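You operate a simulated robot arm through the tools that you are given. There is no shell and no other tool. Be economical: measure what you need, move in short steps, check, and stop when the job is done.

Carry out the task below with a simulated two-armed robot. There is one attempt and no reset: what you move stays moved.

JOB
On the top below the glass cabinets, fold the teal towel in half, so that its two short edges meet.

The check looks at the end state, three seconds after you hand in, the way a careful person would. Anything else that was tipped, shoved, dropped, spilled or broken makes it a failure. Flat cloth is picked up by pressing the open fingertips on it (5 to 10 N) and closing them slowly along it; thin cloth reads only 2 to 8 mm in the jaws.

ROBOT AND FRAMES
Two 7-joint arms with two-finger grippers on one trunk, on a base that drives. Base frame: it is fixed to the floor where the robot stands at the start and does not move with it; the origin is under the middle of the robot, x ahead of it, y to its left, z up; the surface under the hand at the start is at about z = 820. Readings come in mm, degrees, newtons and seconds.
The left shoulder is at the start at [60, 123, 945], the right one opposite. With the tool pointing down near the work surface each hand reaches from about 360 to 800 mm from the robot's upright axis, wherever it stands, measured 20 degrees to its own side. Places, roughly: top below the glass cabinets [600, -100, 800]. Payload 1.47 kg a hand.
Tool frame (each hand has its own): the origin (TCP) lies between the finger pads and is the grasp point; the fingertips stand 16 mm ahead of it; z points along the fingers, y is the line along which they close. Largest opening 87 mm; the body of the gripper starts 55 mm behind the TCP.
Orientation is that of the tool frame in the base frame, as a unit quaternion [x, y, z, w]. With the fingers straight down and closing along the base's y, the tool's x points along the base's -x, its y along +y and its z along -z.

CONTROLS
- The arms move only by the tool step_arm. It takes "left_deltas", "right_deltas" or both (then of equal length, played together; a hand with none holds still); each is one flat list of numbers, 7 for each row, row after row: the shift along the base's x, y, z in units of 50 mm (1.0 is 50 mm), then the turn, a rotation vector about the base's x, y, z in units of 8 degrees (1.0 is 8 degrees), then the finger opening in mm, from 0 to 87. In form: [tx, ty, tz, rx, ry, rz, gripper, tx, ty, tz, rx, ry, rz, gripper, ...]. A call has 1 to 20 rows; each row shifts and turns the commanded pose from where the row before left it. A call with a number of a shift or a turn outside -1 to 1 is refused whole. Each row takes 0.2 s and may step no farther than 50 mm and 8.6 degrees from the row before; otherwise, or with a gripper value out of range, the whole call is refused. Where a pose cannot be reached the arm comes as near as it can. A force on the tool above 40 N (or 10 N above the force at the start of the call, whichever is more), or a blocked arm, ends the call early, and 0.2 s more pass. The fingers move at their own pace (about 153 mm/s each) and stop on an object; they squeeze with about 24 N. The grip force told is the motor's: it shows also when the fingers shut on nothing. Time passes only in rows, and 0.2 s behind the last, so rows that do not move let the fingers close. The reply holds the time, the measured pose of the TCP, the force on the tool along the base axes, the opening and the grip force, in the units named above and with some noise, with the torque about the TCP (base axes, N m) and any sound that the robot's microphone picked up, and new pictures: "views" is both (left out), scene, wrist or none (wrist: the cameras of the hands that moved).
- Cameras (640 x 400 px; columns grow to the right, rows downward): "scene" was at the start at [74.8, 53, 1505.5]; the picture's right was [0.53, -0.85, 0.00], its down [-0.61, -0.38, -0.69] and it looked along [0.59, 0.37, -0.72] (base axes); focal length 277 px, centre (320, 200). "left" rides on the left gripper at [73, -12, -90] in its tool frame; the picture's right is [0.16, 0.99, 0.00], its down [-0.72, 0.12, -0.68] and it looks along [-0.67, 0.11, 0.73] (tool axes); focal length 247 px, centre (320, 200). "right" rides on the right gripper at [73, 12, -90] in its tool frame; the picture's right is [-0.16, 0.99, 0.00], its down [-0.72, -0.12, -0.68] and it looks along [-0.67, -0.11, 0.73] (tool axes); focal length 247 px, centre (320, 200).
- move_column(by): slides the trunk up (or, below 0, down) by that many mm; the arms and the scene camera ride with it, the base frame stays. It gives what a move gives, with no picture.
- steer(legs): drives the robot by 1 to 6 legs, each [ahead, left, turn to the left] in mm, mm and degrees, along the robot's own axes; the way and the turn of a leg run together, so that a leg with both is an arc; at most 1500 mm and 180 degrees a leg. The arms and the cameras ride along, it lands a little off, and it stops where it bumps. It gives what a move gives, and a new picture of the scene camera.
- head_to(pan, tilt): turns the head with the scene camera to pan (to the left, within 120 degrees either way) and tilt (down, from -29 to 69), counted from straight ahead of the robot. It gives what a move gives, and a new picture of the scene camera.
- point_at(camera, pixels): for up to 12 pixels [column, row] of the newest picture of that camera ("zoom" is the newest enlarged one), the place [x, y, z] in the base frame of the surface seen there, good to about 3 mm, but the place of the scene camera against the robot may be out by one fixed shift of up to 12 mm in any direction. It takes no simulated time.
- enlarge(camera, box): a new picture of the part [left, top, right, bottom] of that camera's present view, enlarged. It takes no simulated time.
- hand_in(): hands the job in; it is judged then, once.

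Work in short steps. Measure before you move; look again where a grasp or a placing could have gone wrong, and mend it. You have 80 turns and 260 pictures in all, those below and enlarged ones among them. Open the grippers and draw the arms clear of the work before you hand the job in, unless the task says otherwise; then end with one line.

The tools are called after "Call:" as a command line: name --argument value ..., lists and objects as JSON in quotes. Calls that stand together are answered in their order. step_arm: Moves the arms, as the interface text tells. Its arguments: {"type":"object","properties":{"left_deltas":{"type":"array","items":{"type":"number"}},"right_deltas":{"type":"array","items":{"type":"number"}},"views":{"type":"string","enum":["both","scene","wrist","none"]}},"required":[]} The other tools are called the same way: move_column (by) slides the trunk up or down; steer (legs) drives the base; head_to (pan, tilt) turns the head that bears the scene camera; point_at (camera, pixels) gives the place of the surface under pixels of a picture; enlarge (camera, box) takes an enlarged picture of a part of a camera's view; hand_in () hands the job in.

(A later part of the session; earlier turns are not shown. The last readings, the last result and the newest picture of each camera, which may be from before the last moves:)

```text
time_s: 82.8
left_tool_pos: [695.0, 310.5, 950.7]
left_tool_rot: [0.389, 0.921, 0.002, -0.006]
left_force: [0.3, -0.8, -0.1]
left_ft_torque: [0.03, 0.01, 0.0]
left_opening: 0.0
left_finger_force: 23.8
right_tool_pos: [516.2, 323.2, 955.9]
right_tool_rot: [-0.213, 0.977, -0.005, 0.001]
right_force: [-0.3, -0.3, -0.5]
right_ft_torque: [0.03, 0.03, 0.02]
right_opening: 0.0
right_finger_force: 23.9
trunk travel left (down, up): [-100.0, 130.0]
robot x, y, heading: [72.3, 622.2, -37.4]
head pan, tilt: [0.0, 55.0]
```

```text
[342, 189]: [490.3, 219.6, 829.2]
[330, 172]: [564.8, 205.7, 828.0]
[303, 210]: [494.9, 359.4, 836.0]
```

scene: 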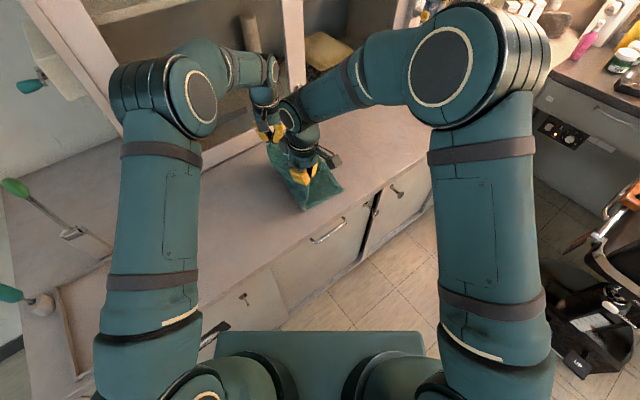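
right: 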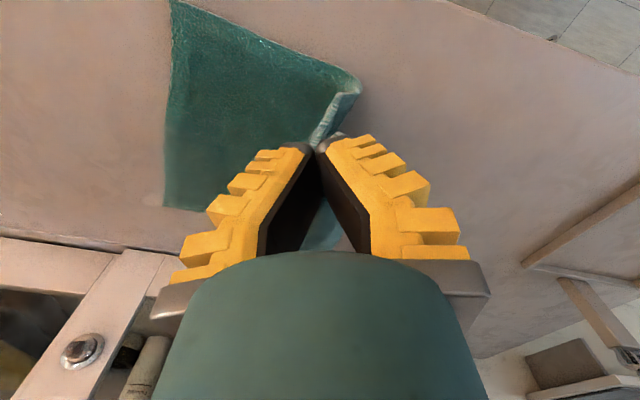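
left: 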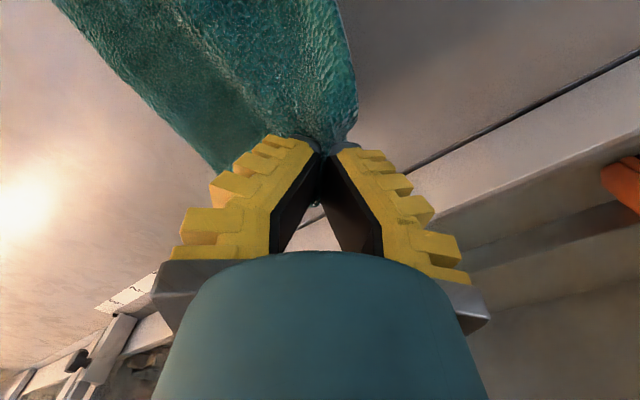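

The bottom edge has shifted slightly: RF (490,207), RB (704,173). I update the landing targets (right hand (517,221), left (697,196)) and finish the arc.

Call:
step_arm --left_deltas '[0, -0.34, -0.07, 0, 0, 0, 0, 0, -0.34, -0.07, 0, 0, 0, 0, 0, -0.36, -0.24, 0, 0, 0, 0, 0, -0.36, -0.24, 0, 0, 0, 0, 0.02, -0.26, -0.31, 0, 0, 0, 0, 0.02, -0.26, -0.31, 0, 0, 0, 0, 0, -0.13, -0.25, 0, 0, 0, 0, 0, -0.13, -0.25, 0, 0, 0, 0, 0, -0.05, -0.14, 0, 0, 0, 0, 0, -0.05, -0.14, 0, 0, 0, 0]' --right_deltas '[0, -0.3, -0.08, 0, 0, 0, 0, 0, -0.3, -0.08, 0, 0, 0, 0, 0, -0.32, -0.25, 0, 0, 0, 0, 0, -0.32, -0.25, 0, 0, 0, 0, 0, -0.24, -0.32, 0, 0, 0, 0, 0, -0.24, -0.32, 0, 0, 0, 0, 0, -0.12, -0.26, 0, 0, 0, 0, 0, -0.12, -0.26, 0, 0, 0, 0, 0, -0.04, -0.15, 0, 0, 0, 0, 0, -0.04, -0.15, 0, 0, 0, 0]'

Call:
enlarge --camera "scene" --box '[240, 110, 380, 230]'

```text
time_s: 85.0
left_tool_pos: [691.8, 202.9, 850.8]
left_tool_rot: [0.39, 0.921, 0.002, -0.006]
left_force: [0.8, -0.5, 1.1]
left_ft_torque: [-0.02, -0.02, 0.01]
left_opening: 0.0
left_finger_force: 23.9
left hand out of reach, approached as far as the arm can: row 8
right_tool_pos: [515.2, 219.9, 850.7]
right_tool_rot: [-0.213, 0.977, -0.005, 0.0]
right_force: [0.3, 0.1, 0.7]
right_ft_torque: [0.01, -0.02, -0.02]
right_opening: 0.1
right_finger_force: 22.8
trunk travel left (down, up): [-100.0, 130.0]
robot x, y, heading: [71.4, 620.8, -38.0]
head pan, tilt: [0.0, 55.0]
```

scene: 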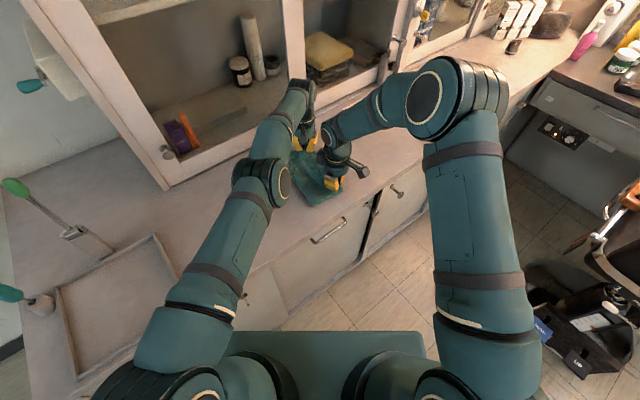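
right: 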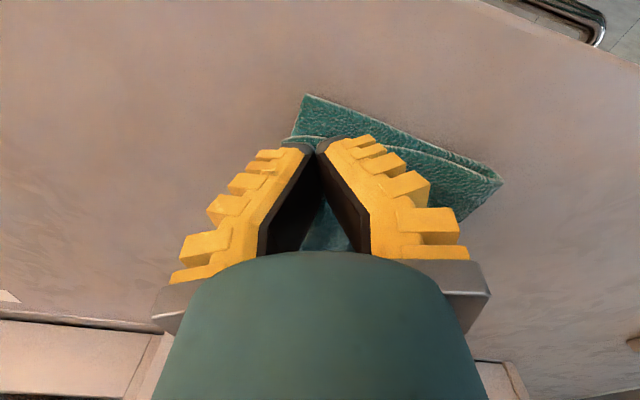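
left: 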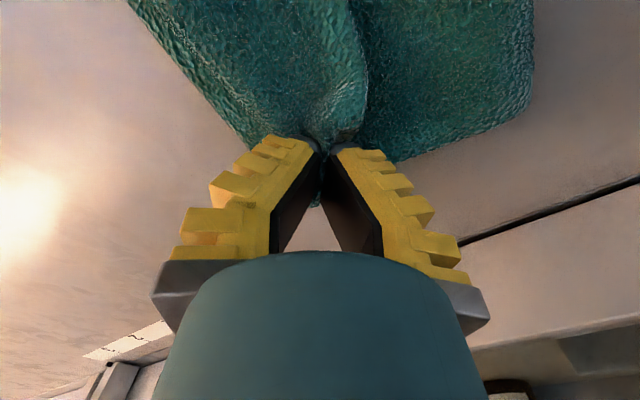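

```text
3.33 times, centred on (310, 170) of scene
```

zoom: 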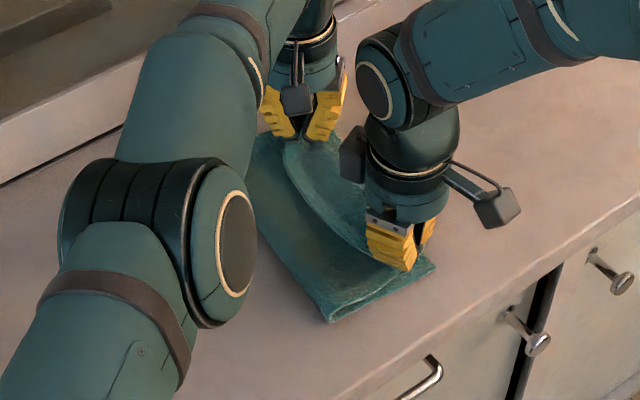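

The middle of the edge sags back toward +y between the hands. I pull the hands apart along x to straighten it, at a slight lift.

Call:
step_arm --left_deltas '[0, 0, 0.3, 0, 0, 0, 0, 0.06, 0, 0.1, 0, 0, 0, 0, 0.06, 0, 0, 0, 0, 0, 0, 0, 0, 0, 0, 0, 0, 0]' --right_deltas '[0, 0, 0.3, 0, 0, 0, 0, -0.12, 0, 0.1, 0, 0, 0, 0, -0.12, 0, 0, 0, 0, 0, 0, -0.1, 0, 0, 0, 0, 0, 0]'

Call:
enlarge --camera "scene" --box '[240, 110, 380, 230]'

```text
time_s: 86.0
left_tool_pos: [696.8, 205.3, 870.8]
left_tool_rot: [0.39, 0.921, 0.002, -0.006]
left_force: [-2.6, 0.7, -0.3]
left_ft_torque: [-0.01, 0.05, 0.02]
left_opening: 0.3
left_finger_force: 24.1
left hand out of reach, approached as far as the arm can: row 2
right_tool_pos: [499.9, 221.5, 870.0]
right_tool_rot: [-0.213, 0.977, -0.004, 0.001]
right_force: [3.1, -0.4, 0.4]
right_ft_torque: [0.01, -0.01, -0.03]
right_opening: 0.1
right_finger_force: 24.3
trunk travel left (down, up): [-100.0, 130.0]
robot x, y, heading: [70.9, 623.9, -37.8]
head pan, tilt: [0.0, 55.0]
```

scene: 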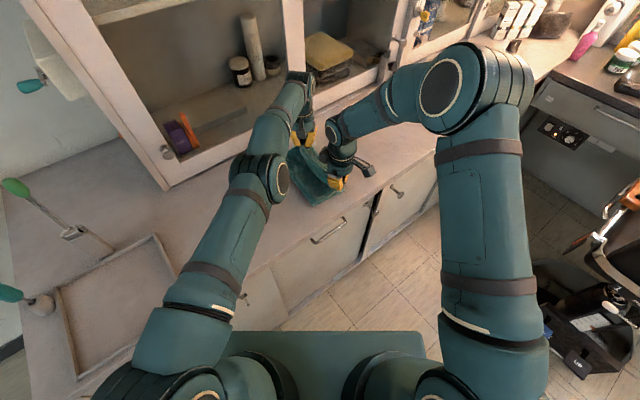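
right: 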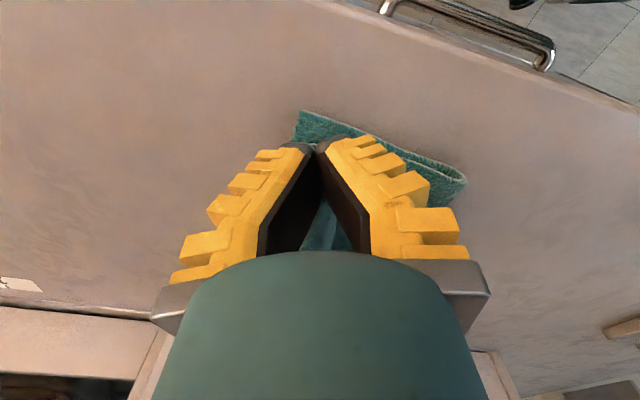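
left: 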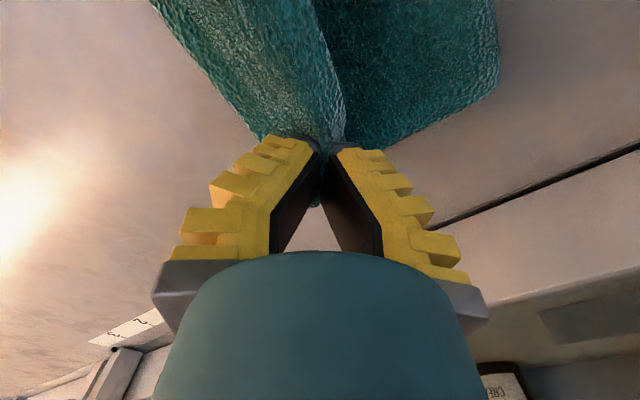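

```text
3.33 times, centred on (310, 170) of scene
```

zoom: 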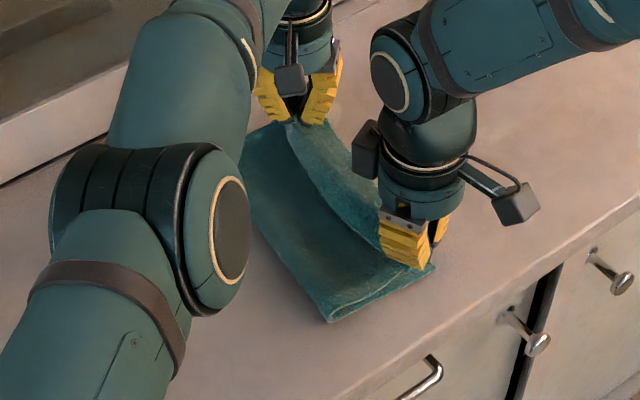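

The edge is now taut and straight between the hands (3 N). I lower it and release to see whether the narrow strip springs open.

Call:
step_arm --left_deltas '[0, -0.02, -0.2, 0, 0, 0, 0, 0, -0.02, -0.2, 0, 0, 0, 0, 0, 0, 0, 0, 0, 0, 0, 0, 0, 0, 0, 0, 0, 15, 0, 0, 0, 0, 0, 0, 40, 0, 0, 0.2, 0, 0, 0, 50, 0, 0, 0.6, 0, 0, 0, 50, 0, 0.6, 0.6, 0, 0, 0, 50, -0.3, 0.8, 0.4, 0, 0, 0, 50, -0.4, 0.8, 0.2, 0, 0, 0, 50]' --right_deltas '[0, -0.03, -0.2, 0, 0, 0, 0, 0, -0.03, -0.2, 0, 0, 0, 0, 0, 0, 0, 0, 0, 0, 0, 0, 0, 0, 0, 0, 0, 15, 0, 0, 0, 0, 0, 0, 40, 0, 0, 0.2, 0, 0, 0, 50, 0, 0, 0.6, 0, 0, 0, 50, 0, -0.8, 0.5, 0, 0, 0, 50, 0, -0.9, 0.4, 0, 0, 0, 50, 0, -0.9, 0.2, 0, 0, 0, 50]'

Call:
enlarge --camera "scene" --box '[250, 120, 370, 230]'

```text
time_s: 88.2
left_tool_pos: [732.5, 243.2, 955.0]
left_tool_rot: [0.389, 0.921, 0.002, -0.007]
left_force: [-0.2, 0.5, 0.1]
left_ft_torque: [-0.04, 0.0, 0.0]
left_opening: 55.1
left_finger_force: 3.5
left hand out of reach, approached as far as the arm can: row 1, 8, 9, 10
right_tool_pos: [496.6, 87.4, 944.2]
right_tool_rot: [-0.214, 0.977, -0.004, 0.001]
right_force: [0.7, -0.2, 0.1]
right_ft_torque: [-0.03, 0.02, -0.02]
right_opening: 55.0
right_finger_force: 3.7
trunk travel left (down, up): [-100.0, 130.0]
robot x, y, heading: [73.3, 619.3, -37.7]
head pan, tilt: [0.0, 55.0]
```

scene: 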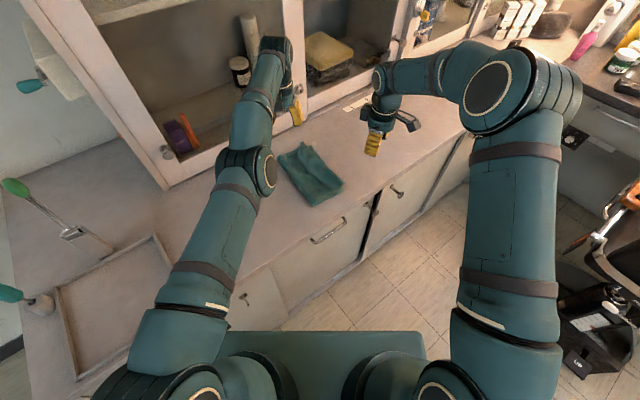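
right: 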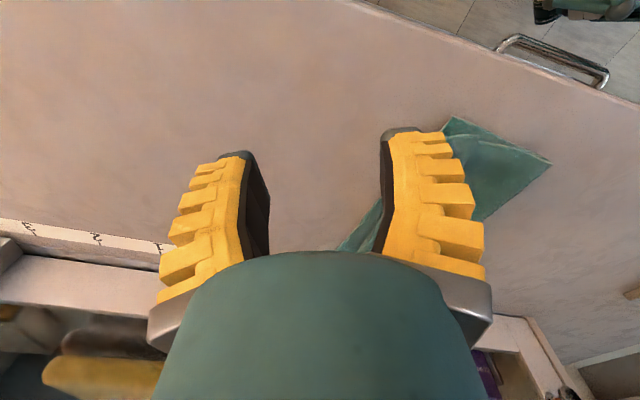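
left: 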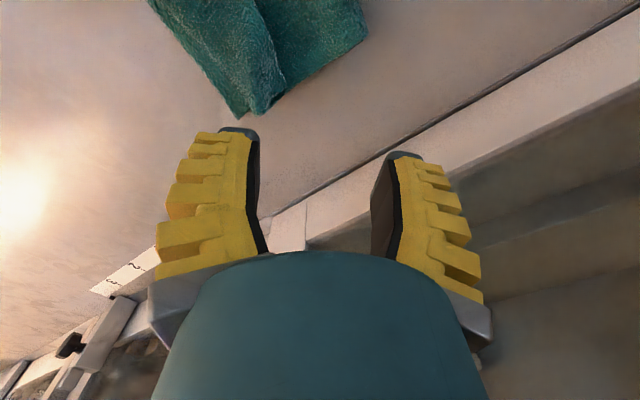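

```text
3.64 times, centred on (310, 175) of scene
```

zoom: 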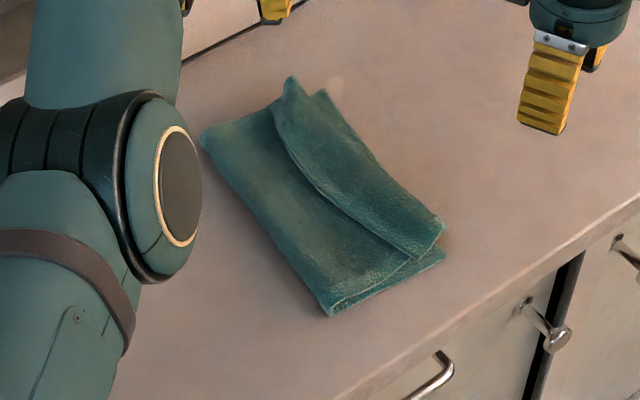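

The strip is still folded back, and the left arm ended in an awkward stretched pose near the cabinet. I bring the left hand back toward the robot and measure the flap.

Call:
step_arm --left_deltas '[-0.4, 0.1, 0, 0, 0, 0, 20, -0.4, 0.1, 0, 0, 0, 0, 20, -0.3, 0.1, 0, 0, 0, 0, 20, 0, 0, 0, 0, 0, 0, 0]'

Call:
point_at --camera "zoom" --pixels '[[288, 150], [320, 190], [350, 215], [385, 240], [414, 258], [440, 235], [400, 175], [325, 92], [290, 80], [443, 258], [330, 315], [200, 135]]'

```text
time_s: 89.2
left_tool_pos: [710.2, 224.0, 958.8]
left_tool_rot: [0.389, 0.921, 0.002, -0.007]
left_force: [0.1, 0.0, 0.2]
left_ft_torque: [0.0, -0.03, 0.0]
left_opening: 0.1
left_finger_force: 23.7
left hand out of reach, approached as far as the arm can: row 1, 2, 3
right_tool_pos: [498.8, 88.5, 944.5]
right_tool_rot: [-0.213, 0.977, -0.005, 0.001]
right_force: [0.8, -0.2, -0.2]
right_ft_torque: [-0.01, -0.03, 0.01]
right_opening: 55.3
right_finger_force: 3.9
trunk travel left (down, up): [-100.0, 130.0]
robot x, y, heading: [70.2, 620.8, -37.7]
head pan, tilt: [0.0, 55.0]
```

scene: 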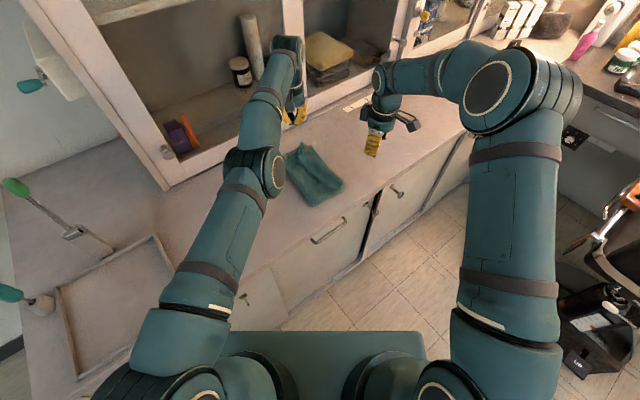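
left: 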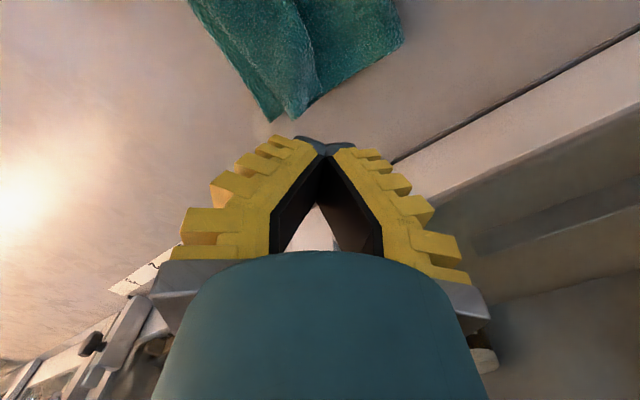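

```text
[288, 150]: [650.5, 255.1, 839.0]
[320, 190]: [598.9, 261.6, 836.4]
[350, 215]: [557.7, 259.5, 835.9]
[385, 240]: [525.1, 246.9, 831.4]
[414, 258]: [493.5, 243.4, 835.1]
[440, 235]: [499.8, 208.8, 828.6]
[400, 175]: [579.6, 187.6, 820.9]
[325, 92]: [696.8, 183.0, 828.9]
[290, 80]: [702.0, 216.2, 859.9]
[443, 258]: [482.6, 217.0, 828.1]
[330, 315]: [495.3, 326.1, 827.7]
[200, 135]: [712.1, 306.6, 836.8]
```

The left arm is stretched; I pull it back first, nudge the base closer (+x 18, −y 40) for better reach, then look at both apex ends again.

Call:
step_arm --left_deltas '[-0.5, 0.3, -0.1, 0, 0, 0, 40, -0.5, 0.4, -0.1, 0, 0, 0, 40, -0.4, 0.5, 0, 0, 0, 0, 40, -0.2, 0.5, 0, 0, 0, 0, 40]' --views "none"

Call:
steer --legs '[[38, -20, 0]]'

Call:
enlarge --camera "scene" --box '[220, 100, 360, 220]'

```text
time_s: 90.2
left_tool_pos: [711.2, 225.0, 955.8]
left_tool_rot: [0.39, 0.921, 0.002, -0.006]
left_force: [-0.8, 0.7, -0.6]
left_ft_torque: [0.01, 0.02, -0.02]
left_opening: 45.8
left_finger_force: 4.2
left hand out of reach, approached as far as the arm can: row 1, 2, 3, 4
right_tool_pos: [499.0, 88.4, 944.8]
right_tool_rot: [-0.212, 0.977, -0.004, 0.001]
right_force: [-0.4, 0.0, -0.5]
right_ft_torque: [-0.02, -0.01, 0.0]
right_opening: 55.5
right_finger_force: 3.4
trunk travel left (down, up): [-100.0, 130.0]
robot x, y, heading: [70.4, 622.0, -37.5]
head pan, tilt: [0.0, 55.0]
```

```text
time_s: 91.1
left_tool_pos: [729.4, 185.0, 954.2]
left_tool_rot: [0.388, 0.921, 0.002, -0.007]
left_force: [0.7, 0.1, -0.9]
left_ft_torque: [0.05, 0.01, -0.03]
left_opening: 45.7
left_finger_force: 4.2
right_tool_pos: [516.8, 48.0, 943.8]
right_tool_rot: [-0.213, 0.977, -0.003, 0.001]
right_force: [-0.1, 0.1, -1.0]
right_ft_torque: [0.01, -0.02, -0.01]
right_opening: 55.0
right_finger_force: 4.4
trunk travel left (down, up): [-100.0, 130.0]
robot x, y, heading: [88.6, 583.7, -37.7]
head pan, tilt: [0.0, 55.0]
```

scene: 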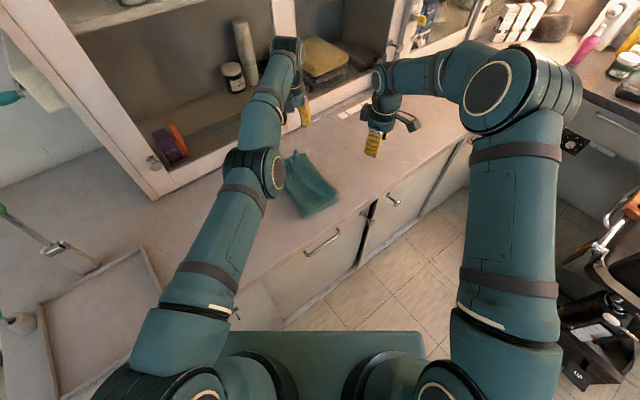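

```text
3.33 times, centred on (290, 160) of scene
```

zoom: 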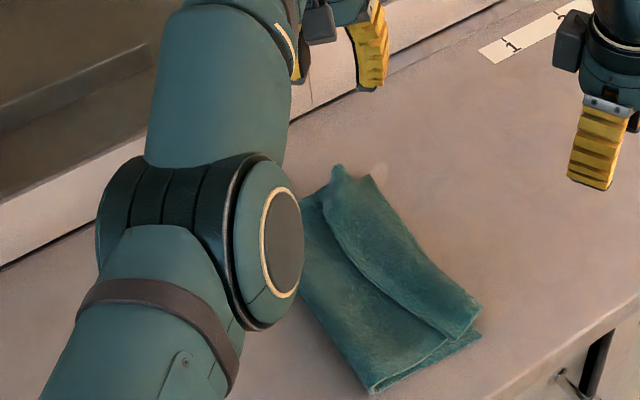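

The left arm is stuck at a joint limit. I try turning its wrist back (+yaw) while retreating to free it.

Call:
step_arm --left_deltas '[0, 0, 0, 0, 0, 0.9, 40, 0, 0, 0, 0, 0, 0.9, 40, 0, 0, 0, 0, 0, 0.9, 40, 0, 0, 0, 0, 0, 0.9, 40, 0, 0, 0, 0, 0, 0.9, 40, 0, 0, 0, 0, 0, 0, 40]' --views "scene"

```text
time_s: 92.5
left_tool_pos: [729.0, 184.4, 955.5]
left_tool_rot: [0.085, 0.996, 0.001, -0.006]
left_force: [0.3, 0.2, -0.1]
left_ft_torque: [-0.01, 0.0, 0.02]
left_opening: 45.8
left_finger_force: 4.4
right_tool_pos: [517.0, 49.7, 944.9]
right_tool_rot: [-0.213, 0.977, -0.004, 0.001]
right_force: [0.5, 0.7, 1.0]
right_ft_torque: [0.01, 0.03, 0.01]
right_opening: 55.0
right_finger_force: 3.3
trunk travel left (down, up): [-100.0, 130.0]
robot x, y, heading: [89.1, 585.9, -38.2]
head pan, tilt: [0.0, 55.0]
```

scene: 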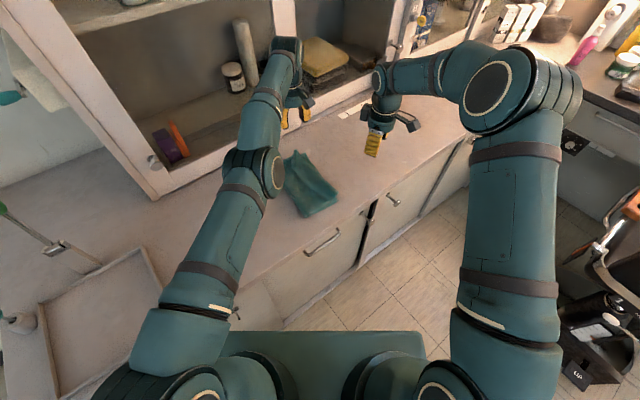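

The wrist turned, so the arm isn't jammed, just fully stretched. I lower slightly while pulling inward to bend the elbow.

Call:
step_arm --left_deltas '[0, 0, -0.5, 0, 0, 0, 40, -0.1, 0.1, -0.3, 0, 0, 0, 40, -0.3, 0.3, -0.1, 0, 0, 0, 40, -0.4, 0.4, 0, 0, 0, 0, 40, -0.4, 0.4, 0.2, 0, 0, 0, 40, -0.4, 0.6, 0.3, 0, 0, 0, 40]' --views "scene"

```text
time_s: 93.9
left_tool_pos: [732.4, 187.6, 938.4]
left_tool_rot: [0.086, 0.996, -0.001, -0.008]
left_force: [0.0, -0.4, -0.1]
left_ft_torque: [0.02, -0.01, 0.0]
left_opening: 45.9
left_finger_force: 4.0
left hand out of reach, approached as far as the arm can: row 2, 3, 4, 5, 6
right_tool_pos: [515.2, 49.8, 944.8]
right_tool_rot: [-0.213, 0.977, -0.004, 0.001]
right_force: [0.0, 0.2, 0.0]
right_ft_torque: [0.02, -0.01, 0.0]
right_opening: 55.3
right_finger_force: 3.7
trunk travel left (down, up): [-100.0, 130.0]
robot x, y, heading: [88.8, 582.1, -38.1]
head pan, tilt: [0.0, 55.0]
```

scene: 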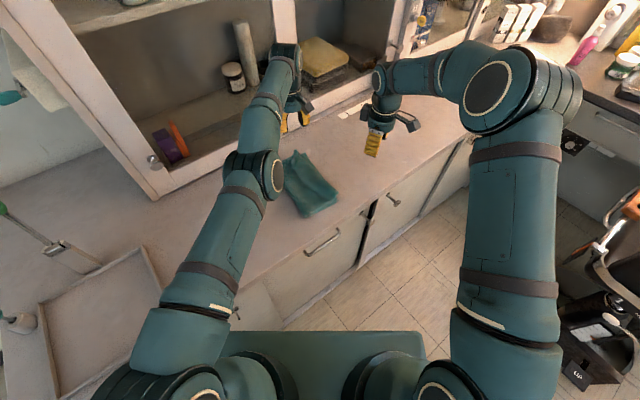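

The elbow is at its straight limit, so radial pulls do nothing. I try bending it by perpendicular moves: up, then inward, then sideways.

Call:
step_arm --left_deltas '[0.4, -0.3, 0, 0, 0, 0, 40, 0, 0, 0.6, 0, 0, 0, 40, 0, 0, 0.8, 0, 0, 0, 40, 0, 0, 0.8, 0, 0, 0, 40, -0.3, 0.2, 0.4, 0, 0, 0, 40, -0.4, 0.3, 0.2, 0, 0, 0, 40, -0.4, 0.3, 0, 0, 0, 0, 40, -0.4, 0.3, 0, 0, 0, 0, 40]' --views "scene"

```text
time_s: 95.7
left_tool_pos: [710.9, 197.9, 1090.6]
left_tool_rot: [0.085, 0.996, 0.0, -0.006]
left_force: [0.1, 0.7, -1.0]
left_ft_torque: [0.02, -0.01, 0.01]
left_opening: 45.8
left_finger_force: 3.7
left hand out of reach, approached as far as the arm can: row 1, 3, 4, 5, 6, 7, 8
right_tool_pos: [515.4, 49.4, 945.5]
right_tool_rot: [-0.213, 0.977, -0.004, 0.002]
right_force: [0.6, 0.1, -0.2]
right_ft_torque: [-0.01, -0.01, 0.0]
right_opening: 55.4
right_finger_force: 3.9
trunk travel left (down, up): [-100.0, 130.0]
robot x, y, heading: [94.3, 582.5, -37.7]
head pan, tilt: [0.0, 55.0]
```

scene: 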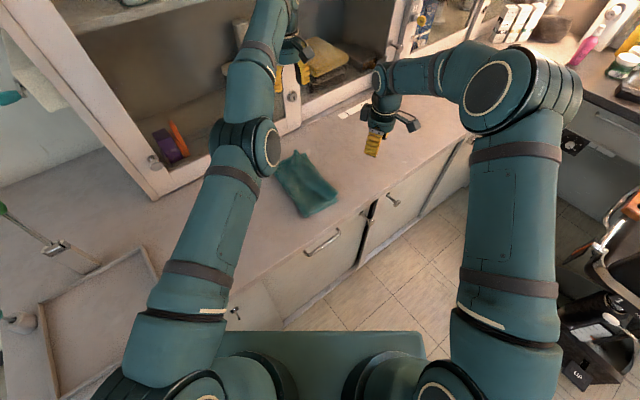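

Still straight. Earlier the elbow bulged left, so I swing the hand to the robot's right and then pull inward.

Call:
step_arm --left_deltas '[-0.5, -0.65, 0, 0, 0, 0, 40, -0.5, -0.65, 0, 0, 0, 0, 40, -0.5, -0.65, 0, 0, 0, 0, 40, -0.7, -0.2, 0, 0, 0, 0, 40, -0.7, 0.3, 0, 0, 0, 0, 40, -0.6, 0.6, 0, 0, 0, 0, 40, -0.5, 0.6, 0, 0, 0, 0, 40]' --views "scene"

```text
time_s: 97.3
left_tool_pos: [496.0, 190.8, 1083.1]
left_tool_rot: [0.085, 0.996, -0.001, -0.005]
left_force: [0.6, 0.6, -0.2]
left_ft_torque: [-0.02, -0.03, -0.01]
left_opening: 45.8
left_finger_force: 3.6
left hand out of reach, approached as far as the arm can: row 1, 2, 3
right_tool_pos: [515.8, 50.5, 944.6]
right_tool_rot: [-0.213, 0.977, -0.005, 0.0]
right_force: [-0.1, 0.2, -0.1]
right_ft_torque: [-0.03, 0.0, 0.0]
right_opening: 55.1
right_finger_force: 4.0
trunk travel left (down, up): [-100.0, 130.0]
robot x, y, heading: [88.5, 579.3, -38.0]
head pan, tilt: [0.0, 55.0]
```

scene: 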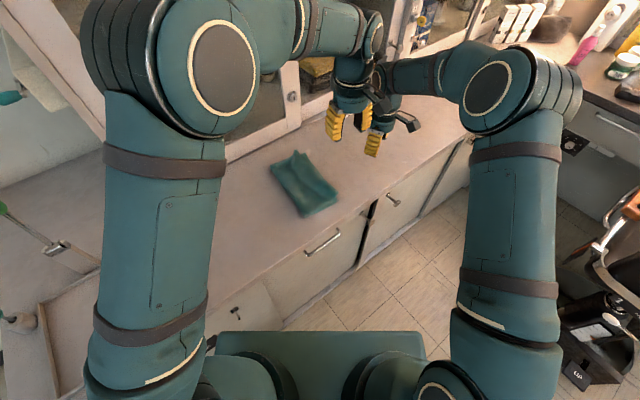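

The left arm is free again. With limited turns, I combine: bring both hands over the apex loop (left (672,183), right (522,199)), descend to tip z≈832 and close on it.

Call:
step_arm --left_deltas '[0.587, -0.03, -0.61, 0, 0, -0.73, 40, 0.587, -0.03, -0.61, 0, 0, -0.73, 40, 0.587, -0.03, -0.61, 0, 0, -0.73, 40, 0.587, -0.03, -0.61, 0, 0, -0.73, 40, 0.587, -0.03, -0.61, 0, 0, -0.73, 40, 0.587, -0.03, -0.61, 0, 0, -0.73, 40, 0, 0, -0.5, 0, 0, 0, 40, 0, 0, -0.54, 0, 0, 0, 40, 0, 0, 0, 0, 0, 0, 34, 0, 0, 0, 0, 0, 0, 28, 0, 0, 0, 0, 0, 0, 22, 0, 0, 0, 0, 0, 0, 16, 0, 0, 0, 0, 0, 0, 10, 0, 0, 0, 0, 0, 0, 4, 0, 0, 0, 0, 0, 0, 0, 0, 0, 0, 0, 0, 0, 0]' --right_deltas '[0, 0, 0, 0, 0, 0, 40, 0, 0, 0, 0, 0, 0, 40, 0.03, 0.745, -0.225, 0, 0, 0, 40, 0.03, 0.745, -0.225, 0, 0, 0, 40, 0.03, 0.745, -0.225, 0, 0, 0, 40, 0.03, 0.745, -0.225, 0, 0, 0, 40, 0, 0, -0.5, 0, 0, 0, 40, 0, 0, -0.54, 0, 0, 0, 40, 0, 0, 0, 0, 0, 0, 34, 0, 0, 0, 0, 0, 0, 28, 0, 0, 0, 0, 0, 0, 22, 0, 0, 0, 0, 0, 0, 16, 0, 0, 0, 0, 0, 0, 10, 0, 0, 0, 0, 0, 0, 4, 0, 0, 0, 0, 0, 0, 0, 0, 0, 0, 0, 0, 0, 0]'

```text
time_s: 100.7
left_tool_pos: [672.7, 179.8, 848.6]
left_tool_rot: [0.381, 0.925, 0.001, -0.007]
left_force: [0.2, -0.6, 0.7]
left_ft_torque: [0.0, 0.0, -0.04]
left_opening: 0.0
left_finger_force: 23.6
right_tool_pos: [521.4, 197.3, 848.2]
right_tool_rot: [-0.213, 0.977, -0.004, 0.001]
right_force: [-0.2, -0.7, 0.3]
right_ft_torque: [0.01, 0.0, 0.0]
right_opening: 0.2
right_finger_force: 24.2
trunk travel left (down, up): [-100.0, 130.0]
robot x, y, heading: [90.0, 582.9, -38.0]
head pan, tilt: [0.0, 55.0]
```

scene: 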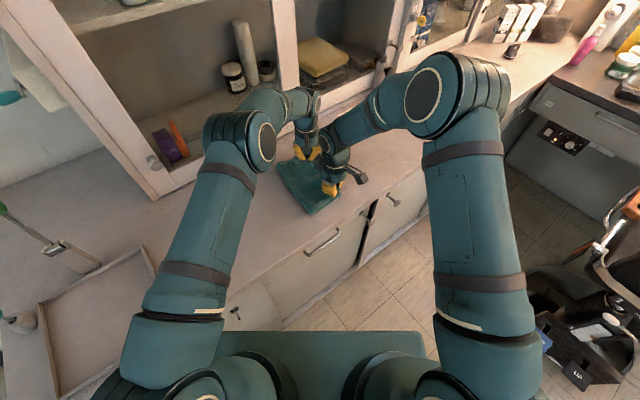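
right: 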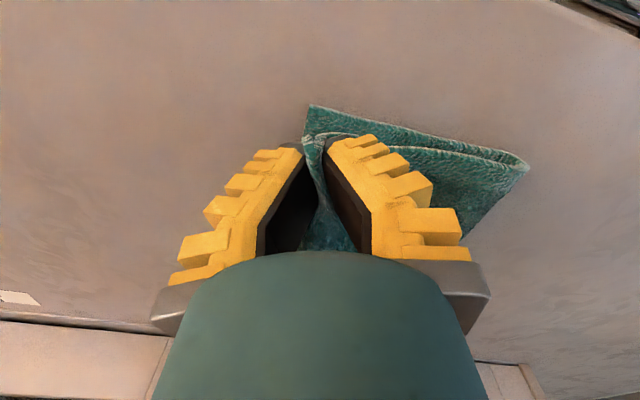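
left: 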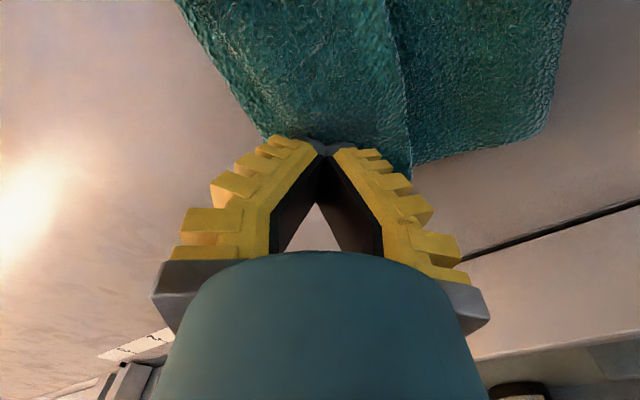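

The right hand has the loop but the left missed by about 10 mm (the cloth is up-image, toward −x+y). I reopen the left, shift (−8,+10), close again and lift both slightly.

Call:
step_arm --left_deltas '[0, 0, 0.1, 0, 0, 0, 40, 0, 0, 0.1, 0, 0, 0, 44, -0.08, 0.1, 0, 0, 0, 0, 44, -0.08, 0.1, -0.1, 0, 0, 0, 44, 0, 0, -0.14, 0, 0, 0, 44, 0, 0, 0, 0, 0, 0, 36, 0, 0, 0, 0, 0, 0, 30, 0, 0, 0, 0, 0, 0, 24, 0, 0, 0, 0, 0, 0, 18, 0, 0, 0, 0, 0, 0, 12, 0, 0, 0, 0, 0, 0, 6, 0, 0, 0, 0, 0, 0, 0, 0, 0, 0, 0, 0, 0, 0, 0, 0.1, 0.3, 0, 0, 0, 0, 0, 0.1, 0.3, 0, 0, 0, 0]' --right_deltas '[0, 0, 0, 0, 0, 0, 0, 0, 0, 0, 0, 0, 0, 0, 0, 0, 0, 0, 0, 0, 0, 0, 0, 0, 0, 0, 0, 0, 0, 0, 0, 0, 0, 0, 0, 0, 0, 0, 0, 0, 0, 0, 0, 0, 0, 0, 0, 0, 0, 0, 0, 0, 0, 0, 0, 0, 0, 0, 0, 0, 0, 0, 0, 0, 0, 0, 0, 0, 0, 0, 0, 0, 0, 0, 0, 0, 0, 0, 0, 0, 0, 0, 0, 0, 0, 0, 0, 0, 0, 0, 0, 0, 0.1, 0.3, 0, 0, 0, 0, 0, 0.1, 0.3, 0, 0, 0, 0]'

```text
time_s: 103.9
left_tool_pos: [664.7, 203.5, 876.6]
left_tool_rot: [0.382, 0.924, 0.001, -0.007]
left_force: [-0.5, 0.1, -0.4]
left_ft_torque: [0.0, -0.01, 0.0]
left_opening: 0.2
left_finger_force: 23.9
right_tool_pos: [522.5, 210.1, 876.9]
right_tool_rot: [-0.212, 0.977, -0.004, 0.0]
right_force: [0.5, 0.1, 0.1]
right_ft_torque: [0.0, 0.0, -0.01]
right_opening: 0.0
right_finger_force: 24.0
trunk travel left (down, up): [-100.0, 130.0]
robot x, y, heading: [90.3, 584.2, -38.1]
head pan, tilt: [0.0, 55.0]
```

scene: 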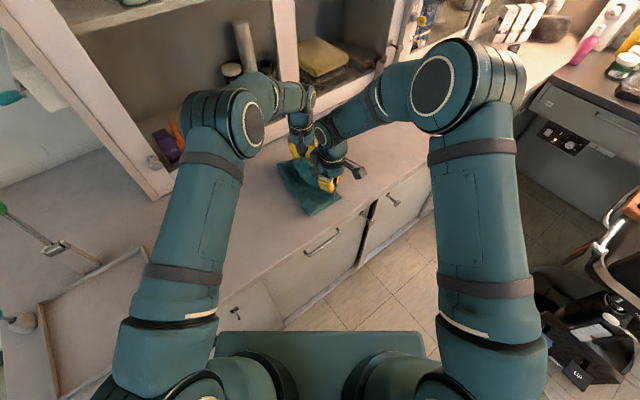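
right: 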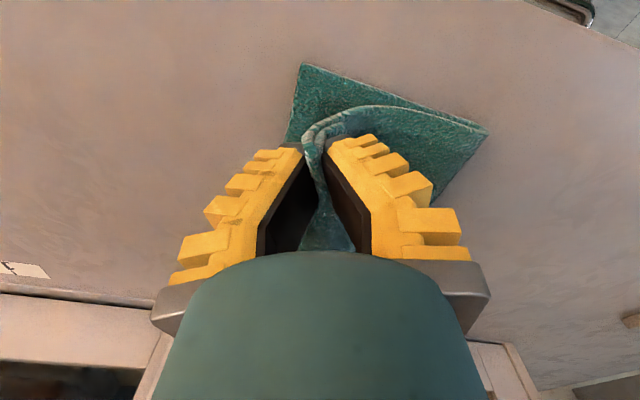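
left: 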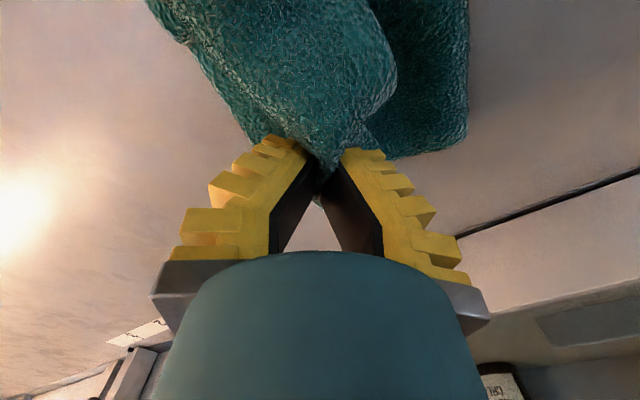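

Both hands hold the loop. In one go I carry it back left, lower with a slight draw-back, release, and move the hands aside to view.

Call:
step_arm --left_deltas '[0.06, 0.3, 0.35, 0, 0, 0, 0, 0.06, 0.3, 0.35, 0, 0, 0, 0, 0, 0.35, 0.15, 0, 0, 0, 0, 0, 0.35, 0.15, 0, 0, 0, 0, 0, 0.35, 0, 0, 0, 0, 0, 0, 0.35, 0, 0, 0, 0, 0, 0, 0.35, -0.05, 0, 0, 0, 0, 0, 0.35, -0.05, 0, 0, 0, 0, 0, 0.35, -0.1, 0, 0, 0, 0, 0, 0.35, -0.1, 0, 0, 0, 0, 0, 0.35, -0.05, 0, 0, 0, 0, 0, 0.3, -0.05, 0, 0, 0, 0, 0, -0.06, -0.25, 0, 0, 0, 0, 0, -0.1, -0.25, 0, 0, 0, 0, 0, -0.12, -0.25, 0, 0, 0, 0, 0, -0.12, -0.25, 0, 0, 0, 0, 0, -0.1, -0.2, 0, 0, 0, 0, 0, 0, 0, 0, 0, 0, 10, 0, 0, 0, 0, 0, 0, 25, 0, 0, 0, 0, 0, 0, 38]' --right_deltas '[-0.08, 0.3, 0.35, 0, 0, 0, 0, -0.08, 0.3, 0.35, 0, 0, 0, 0, 0, 0.35, 0.15, 0, 0, 0, 0, 0, 0.35, 0.15, 0, 0, 0, 0, 0, 0.35, 0, 0, 0, 0, 0, 0, 0.35, 0, 0, 0, 0, 0, 0, 0.35, -0.05, 0, 0, 0, 0, 0, 0.35, -0.05, 0, 0, 0, 0, 0, 0.35, -0.1, 0, 0, 0, 0, 0, 0.35, -0.1, 0, 0, 0, 0, 0, 0.35, -0.05, 0, 0, 0, 0, 0, 0.3, -0.05, 0, 0, 0, 0, 0, -0.06, -0.25, 0, 0, 0, 0, 0, -0.1, -0.25, 0, 0, 0, 0, 0, -0.12, -0.25, 0, 0, 0, 0, 0, -0.12, -0.25, 0, 0, 0, 0, 0, -0.1, -0.2, 0, 0, 0, 0, 0, 0, 0, 0, 0, 0, 10, 0, 0, 0, 0, 0, 0, 25, 0, 0, 0, 0, 0, 0, 38]' --views "none"

Call:
step_arm --left_deltas '[0, 0, 0.4, 0, 0, 0, 38, 0, 0, 0.8, 0, 0, 0, 38, 0, 0.6, 0.6, 0, 0, 0, 38, 0, 0.8, 0.2, 0, 0, 0, 38]' --right_deltas '[0, 0, 0.4, 0, 0, 0, 38, 0, 0, 0.8, 0, 0, 0, 38, 0, -0.9, 0.3, 0, 0, 0, 38, 0, -0.95, 0.2, 0, 0, 0, 38]'

Call:
enlarge --camera "scene" --box '[180, 110, 360, 250]'

```text
time_s: 108.1
left_tool_pos: [670.1, 378.4, 845.8]
left_tool_rot: [0.381, 0.925, 0.0, -0.005]
left_force: [0.4, 0.7, 2.8]
left_ft_torque: [0.06, -0.03, -0.01]
left_opening: 44.2
left_finger_force: 4.0
right_tool_pos: [513.8, 386.0, 847.4]
right_tool_rot: [-0.213, 0.977, -0.004, 0.001]
right_force: [-0.1, -0.4, 0.3]
right_ft_torque: [0.05, -0.03, 0.01]
right_opening: 43.9
right_finger_force: 4.3
trunk travel left (down, up): [-100.0, 130.0]
robot x, y, heading: [85.6, 584.7, -38.1]
head pan, tilt: [0.0, 55.0]
```

```text
time_s: 109.1
left_tool_pos: [668.8, 450.1, 945.3]
left_tool_rot: [0.382, 0.924, 0.002, -0.007]
left_force: [0.4, 0.1, 0.4]
left_ft_torque: [-0.03, -0.01, -0.01]
left_opening: 43.8
left_finger_force: 3.9
right_tool_pos: [512.7, 294.7, 933.3]
right_tool_rot: [-0.213, 0.977, -0.004, 0.002]
right_force: [-0.2, 0.2, -0.3]
right_ft_torque: [-0.03, -0.03, -0.02]
right_opening: 43.9
right_finger_force: 3.5
trunk travel left (down, up): [-100.0, 130.0]
robot x, y, heading: [88.7, 583.6, -37.7]
head pan, tilt: [0.0, 55.0]
```

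scene: 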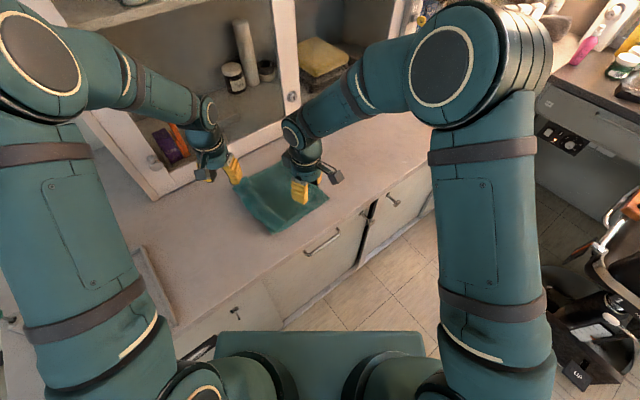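
right: 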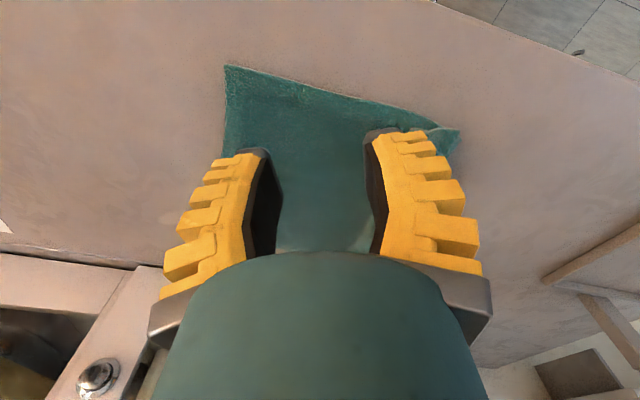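
left: 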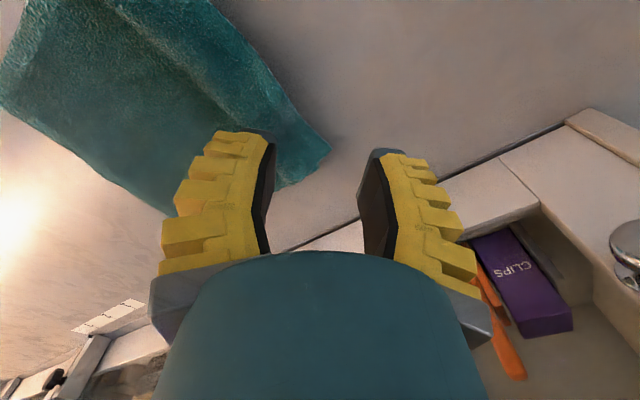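

```text
2.86 times, centred on (270, 180) of scene
```

zoom: 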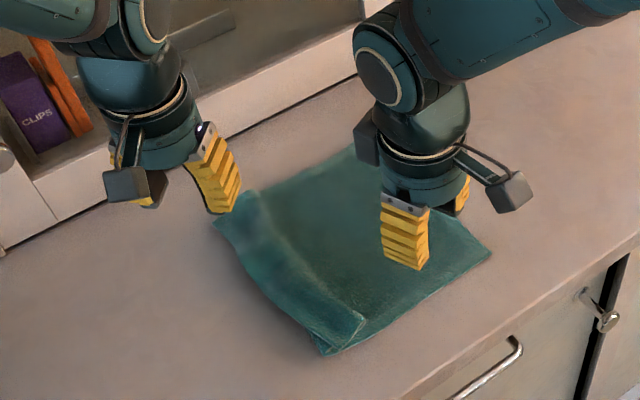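

A clean Z-pleat again, with the edge outward. I measure the edge and at the same time bring the right hand down to pin the towel body.

Call:
point_at --camera "zoom" --pixels '[[218, 230], [232, 262], [258, 297], [285, 325], [312, 342], [322, 354], [364, 320], [258, 195], [300, 250], [490, 256]]'

Call:
point_at --camera "left" --pixels '[[328, 150], [290, 95], [250, 45], [215, 5]]'

Call:
step_arm --right_deltas '[0.3, -0.1, -0.4, 0, 0, 0, 0, 0.3, -0.1, -0.5, 0, 0, 0, 0, 0.3, -0.1, -0.5, 0, 0, 0, 0, 0, 0, -0.4, 0, 0, 0, 0, 0, 0, -0.12, 0, 0, 0, 0]' --views "none"

```text
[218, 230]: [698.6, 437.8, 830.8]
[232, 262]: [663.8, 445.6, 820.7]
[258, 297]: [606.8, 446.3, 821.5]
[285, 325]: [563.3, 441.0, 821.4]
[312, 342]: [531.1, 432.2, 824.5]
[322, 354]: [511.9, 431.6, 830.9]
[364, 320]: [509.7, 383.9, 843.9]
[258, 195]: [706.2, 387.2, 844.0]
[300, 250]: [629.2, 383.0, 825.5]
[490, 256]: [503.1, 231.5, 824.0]
```

```text
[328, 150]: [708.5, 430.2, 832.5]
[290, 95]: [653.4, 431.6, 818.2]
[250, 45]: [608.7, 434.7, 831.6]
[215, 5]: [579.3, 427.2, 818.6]
```

```text
time_s: 110.3
left_tool_pos: [670.6, 450.0, 946.3]
left_tool_rot: [0.381, 0.925, 0.001, -0.005]
left_force: [-0.2, 0.5, 0.0]
left_ft_torque: [0.0, 0.02, 0.02]
left_opening: 43.8
left_finger_force: 4.5
right_tool_pos: [559.2, 279.1, 837.0]
right_tool_rot: [-0.213, 0.977, -0.005, 0.002]
right_force: [-0.5, 0.1, 6.7]
right_ft_torque: [-0.01, 0.02, 0.01]
right_opening: 0.1
right_finger_force: 24.0
trunk travel left (down, up): [-100.0, 130.0]
robot x, y, heading: [86.2, 582.4, -38.0]
head pan, tilt: [0.0, 55.0]
```

The edge is at y≈432 around mid-width. The right hand pins (pressing a bit more) while the left presses the edge margin at (600,421) and drags +y 60 mm; then both lift for a look.

Call:
step_arm --left_deltas '[-0.35, -0.15, -0.5, 0, 0, 0, 0, -0.35, -0.15, -0.5, 0, 0, 0, 0, -0.35, -0.15, -0.5, 0, 0, 0, 0, -0.35, -0.13, -0.5, 0, 0, 0, 0, 0, 0, -0.1, 0, 0, 0, 0, 0, 0, -0.06, 0, 0, 0, 0, 0, 0, -0.02, 0, 0, 0, 0, 0.01, 0.13, 0, 0, 0, 0, 0, 0.01, 0.13, 0, 0, 0, 0, 0, 0.01, 0.13, 0, 0, 0, 0, 0, 0.01, 0.13, 0, 0, 0, 0, 0, 0.01, 0.13, 0, 0, 0, 0, 0, 0.01, 0.13, 0, 0, 0, 0, 0, 0.01, 0.13, 0, 0, 0, 0, 0, 0.01, 0.13, 0, 0, 0, 0, 0, 0.01, 0.13, 0, 0, 0, 0, 0, 0, 0, 0, 0, 0, 0, 0]' --right_deltas '[0, 0, -0.02, 0, 0, 0, 0, 0, 0, -0.01, 0, 0, 0, 0, 0, 0, 0, 0, 0, 0, 0, 0, 0, 0, 0, 0, 0, 0, 0, 0, 0, 0, 0, 0, 0, 0, 0, 0, 0, 0, 0, 0, 0, 0, 0, 0, 0, 0, 0, 0, 0, 0, 0, 0, 0, 0, 0, 0, 0, 0, 0, 0, 0, 0, 0, 0, 0, 0, 0, 0, 0, 0, 0, 0, 0, 0, 0, 0, 0, 0, 0, 0, 0, 0, 0, 0, 0, 0, 0, 0, 0, 0, 0, 0, 0, 0, 0, 0, 0, 0, 0, 0, 0, 0, 0, 0, 0, 0, 0, 0, 0, 0, 0, 0, 0, 0, 0, 0, 0]' --views "none"

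Call:
step_arm --left_deltas '[0, 0, 0.5, 0, 0, 0, 0, 0, 0.3, 0.9, 0, 0, 0, 30, 0.3, 0.3, 0.7, 0, 0, 0, 40]' --right_deltas '[0, 0, 0.5, 0, 0, 0, 0, -0.2, -0.2, 0.9, 0, 0, 0, 30, -0.6, -0.4, 0.4, 0, 0, 0, 40]'

Call:
enlarge --camera "scene" --box '[180, 110, 360, 250]'

```text
time_s: 112.7
left_tool_pos: [601.1, 442.0, 838.3]
left_tool_rot: [0.383, 0.924, -0.002, -0.002]
left_force: [-4.4, -1.8, 20.7]
left_ft_torque: [-0.32, 0.08, -0.01]
left_opening: 0.0
left_finger_force: 24.1
right_tool_pos: [557.0, 279.4, 836.3]
right_tool_rot: [-0.213, 0.977, -0.004, 0.002]
right_force: [0.2, 3.0, 7.3]
right_ft_torque: [0.07, -0.01, -0.03]
right_opening: 0.0
right_finger_force: 24.0
trunk travel left (down, up): [-100.0, 130.0]
robot x, y, heading: [89.2, 581.4, -38.1]
head pan, tilt: [0.0, 55.0]
stopped in row 11 (left hand): the force on the tool passed its limit at 41 N (the readings are from after the stop); the commanded pose is now the measured one
```

```text
time_s: 113.5
left_tool_pos: [618.2, 474.6, 942.0]
left_tool_rot: [0.383, 0.924, 0.0, -0.004]
left_force: [-0.1, 0.4, 0.0]
left_ft_torque: [0.01, 0.01, -0.02]
left_opening: 45.6
left_finger_force: 4.0
right_tool_pos: [517.6, 248.3, 924.6]
right_tool_rot: [-0.213, 0.977, -0.004, 0.001]
right_force: [0.3, -0.2, -0.3]
right_ft_torque: [-0.04, -0.01, -0.03]
right_opening: 45.7
right_finger_force: 3.8
trunk travel left (down, up): [-100.0, 130.0]
robot x, y, heading: [88.8, 588.2, -37.8]
head pan, tilt: [0.0, 55.0]
```

scene: 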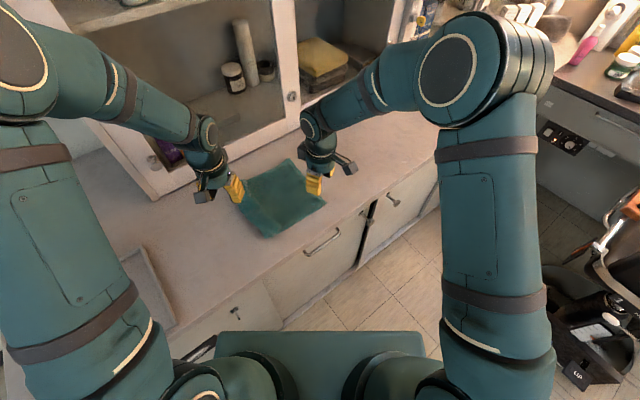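
right: 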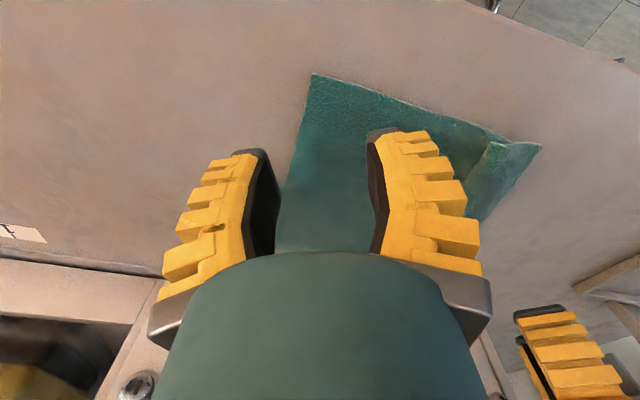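
left: 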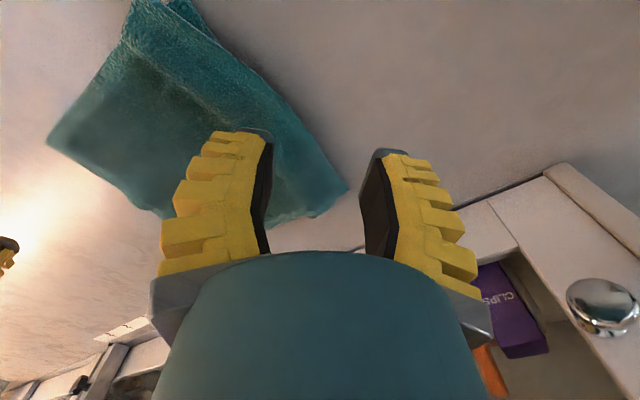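

```text
2.86 times, centred on (270, 180) of scene
```

zoom: 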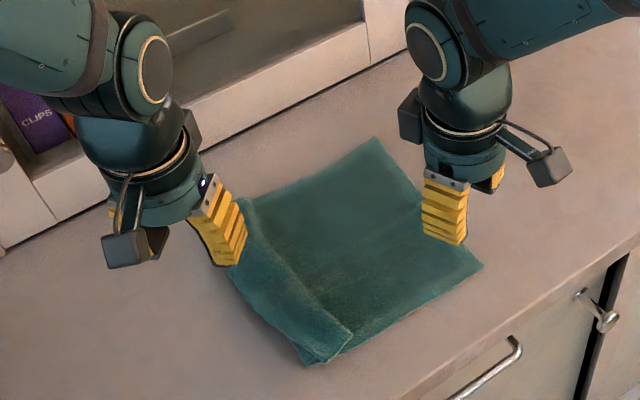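

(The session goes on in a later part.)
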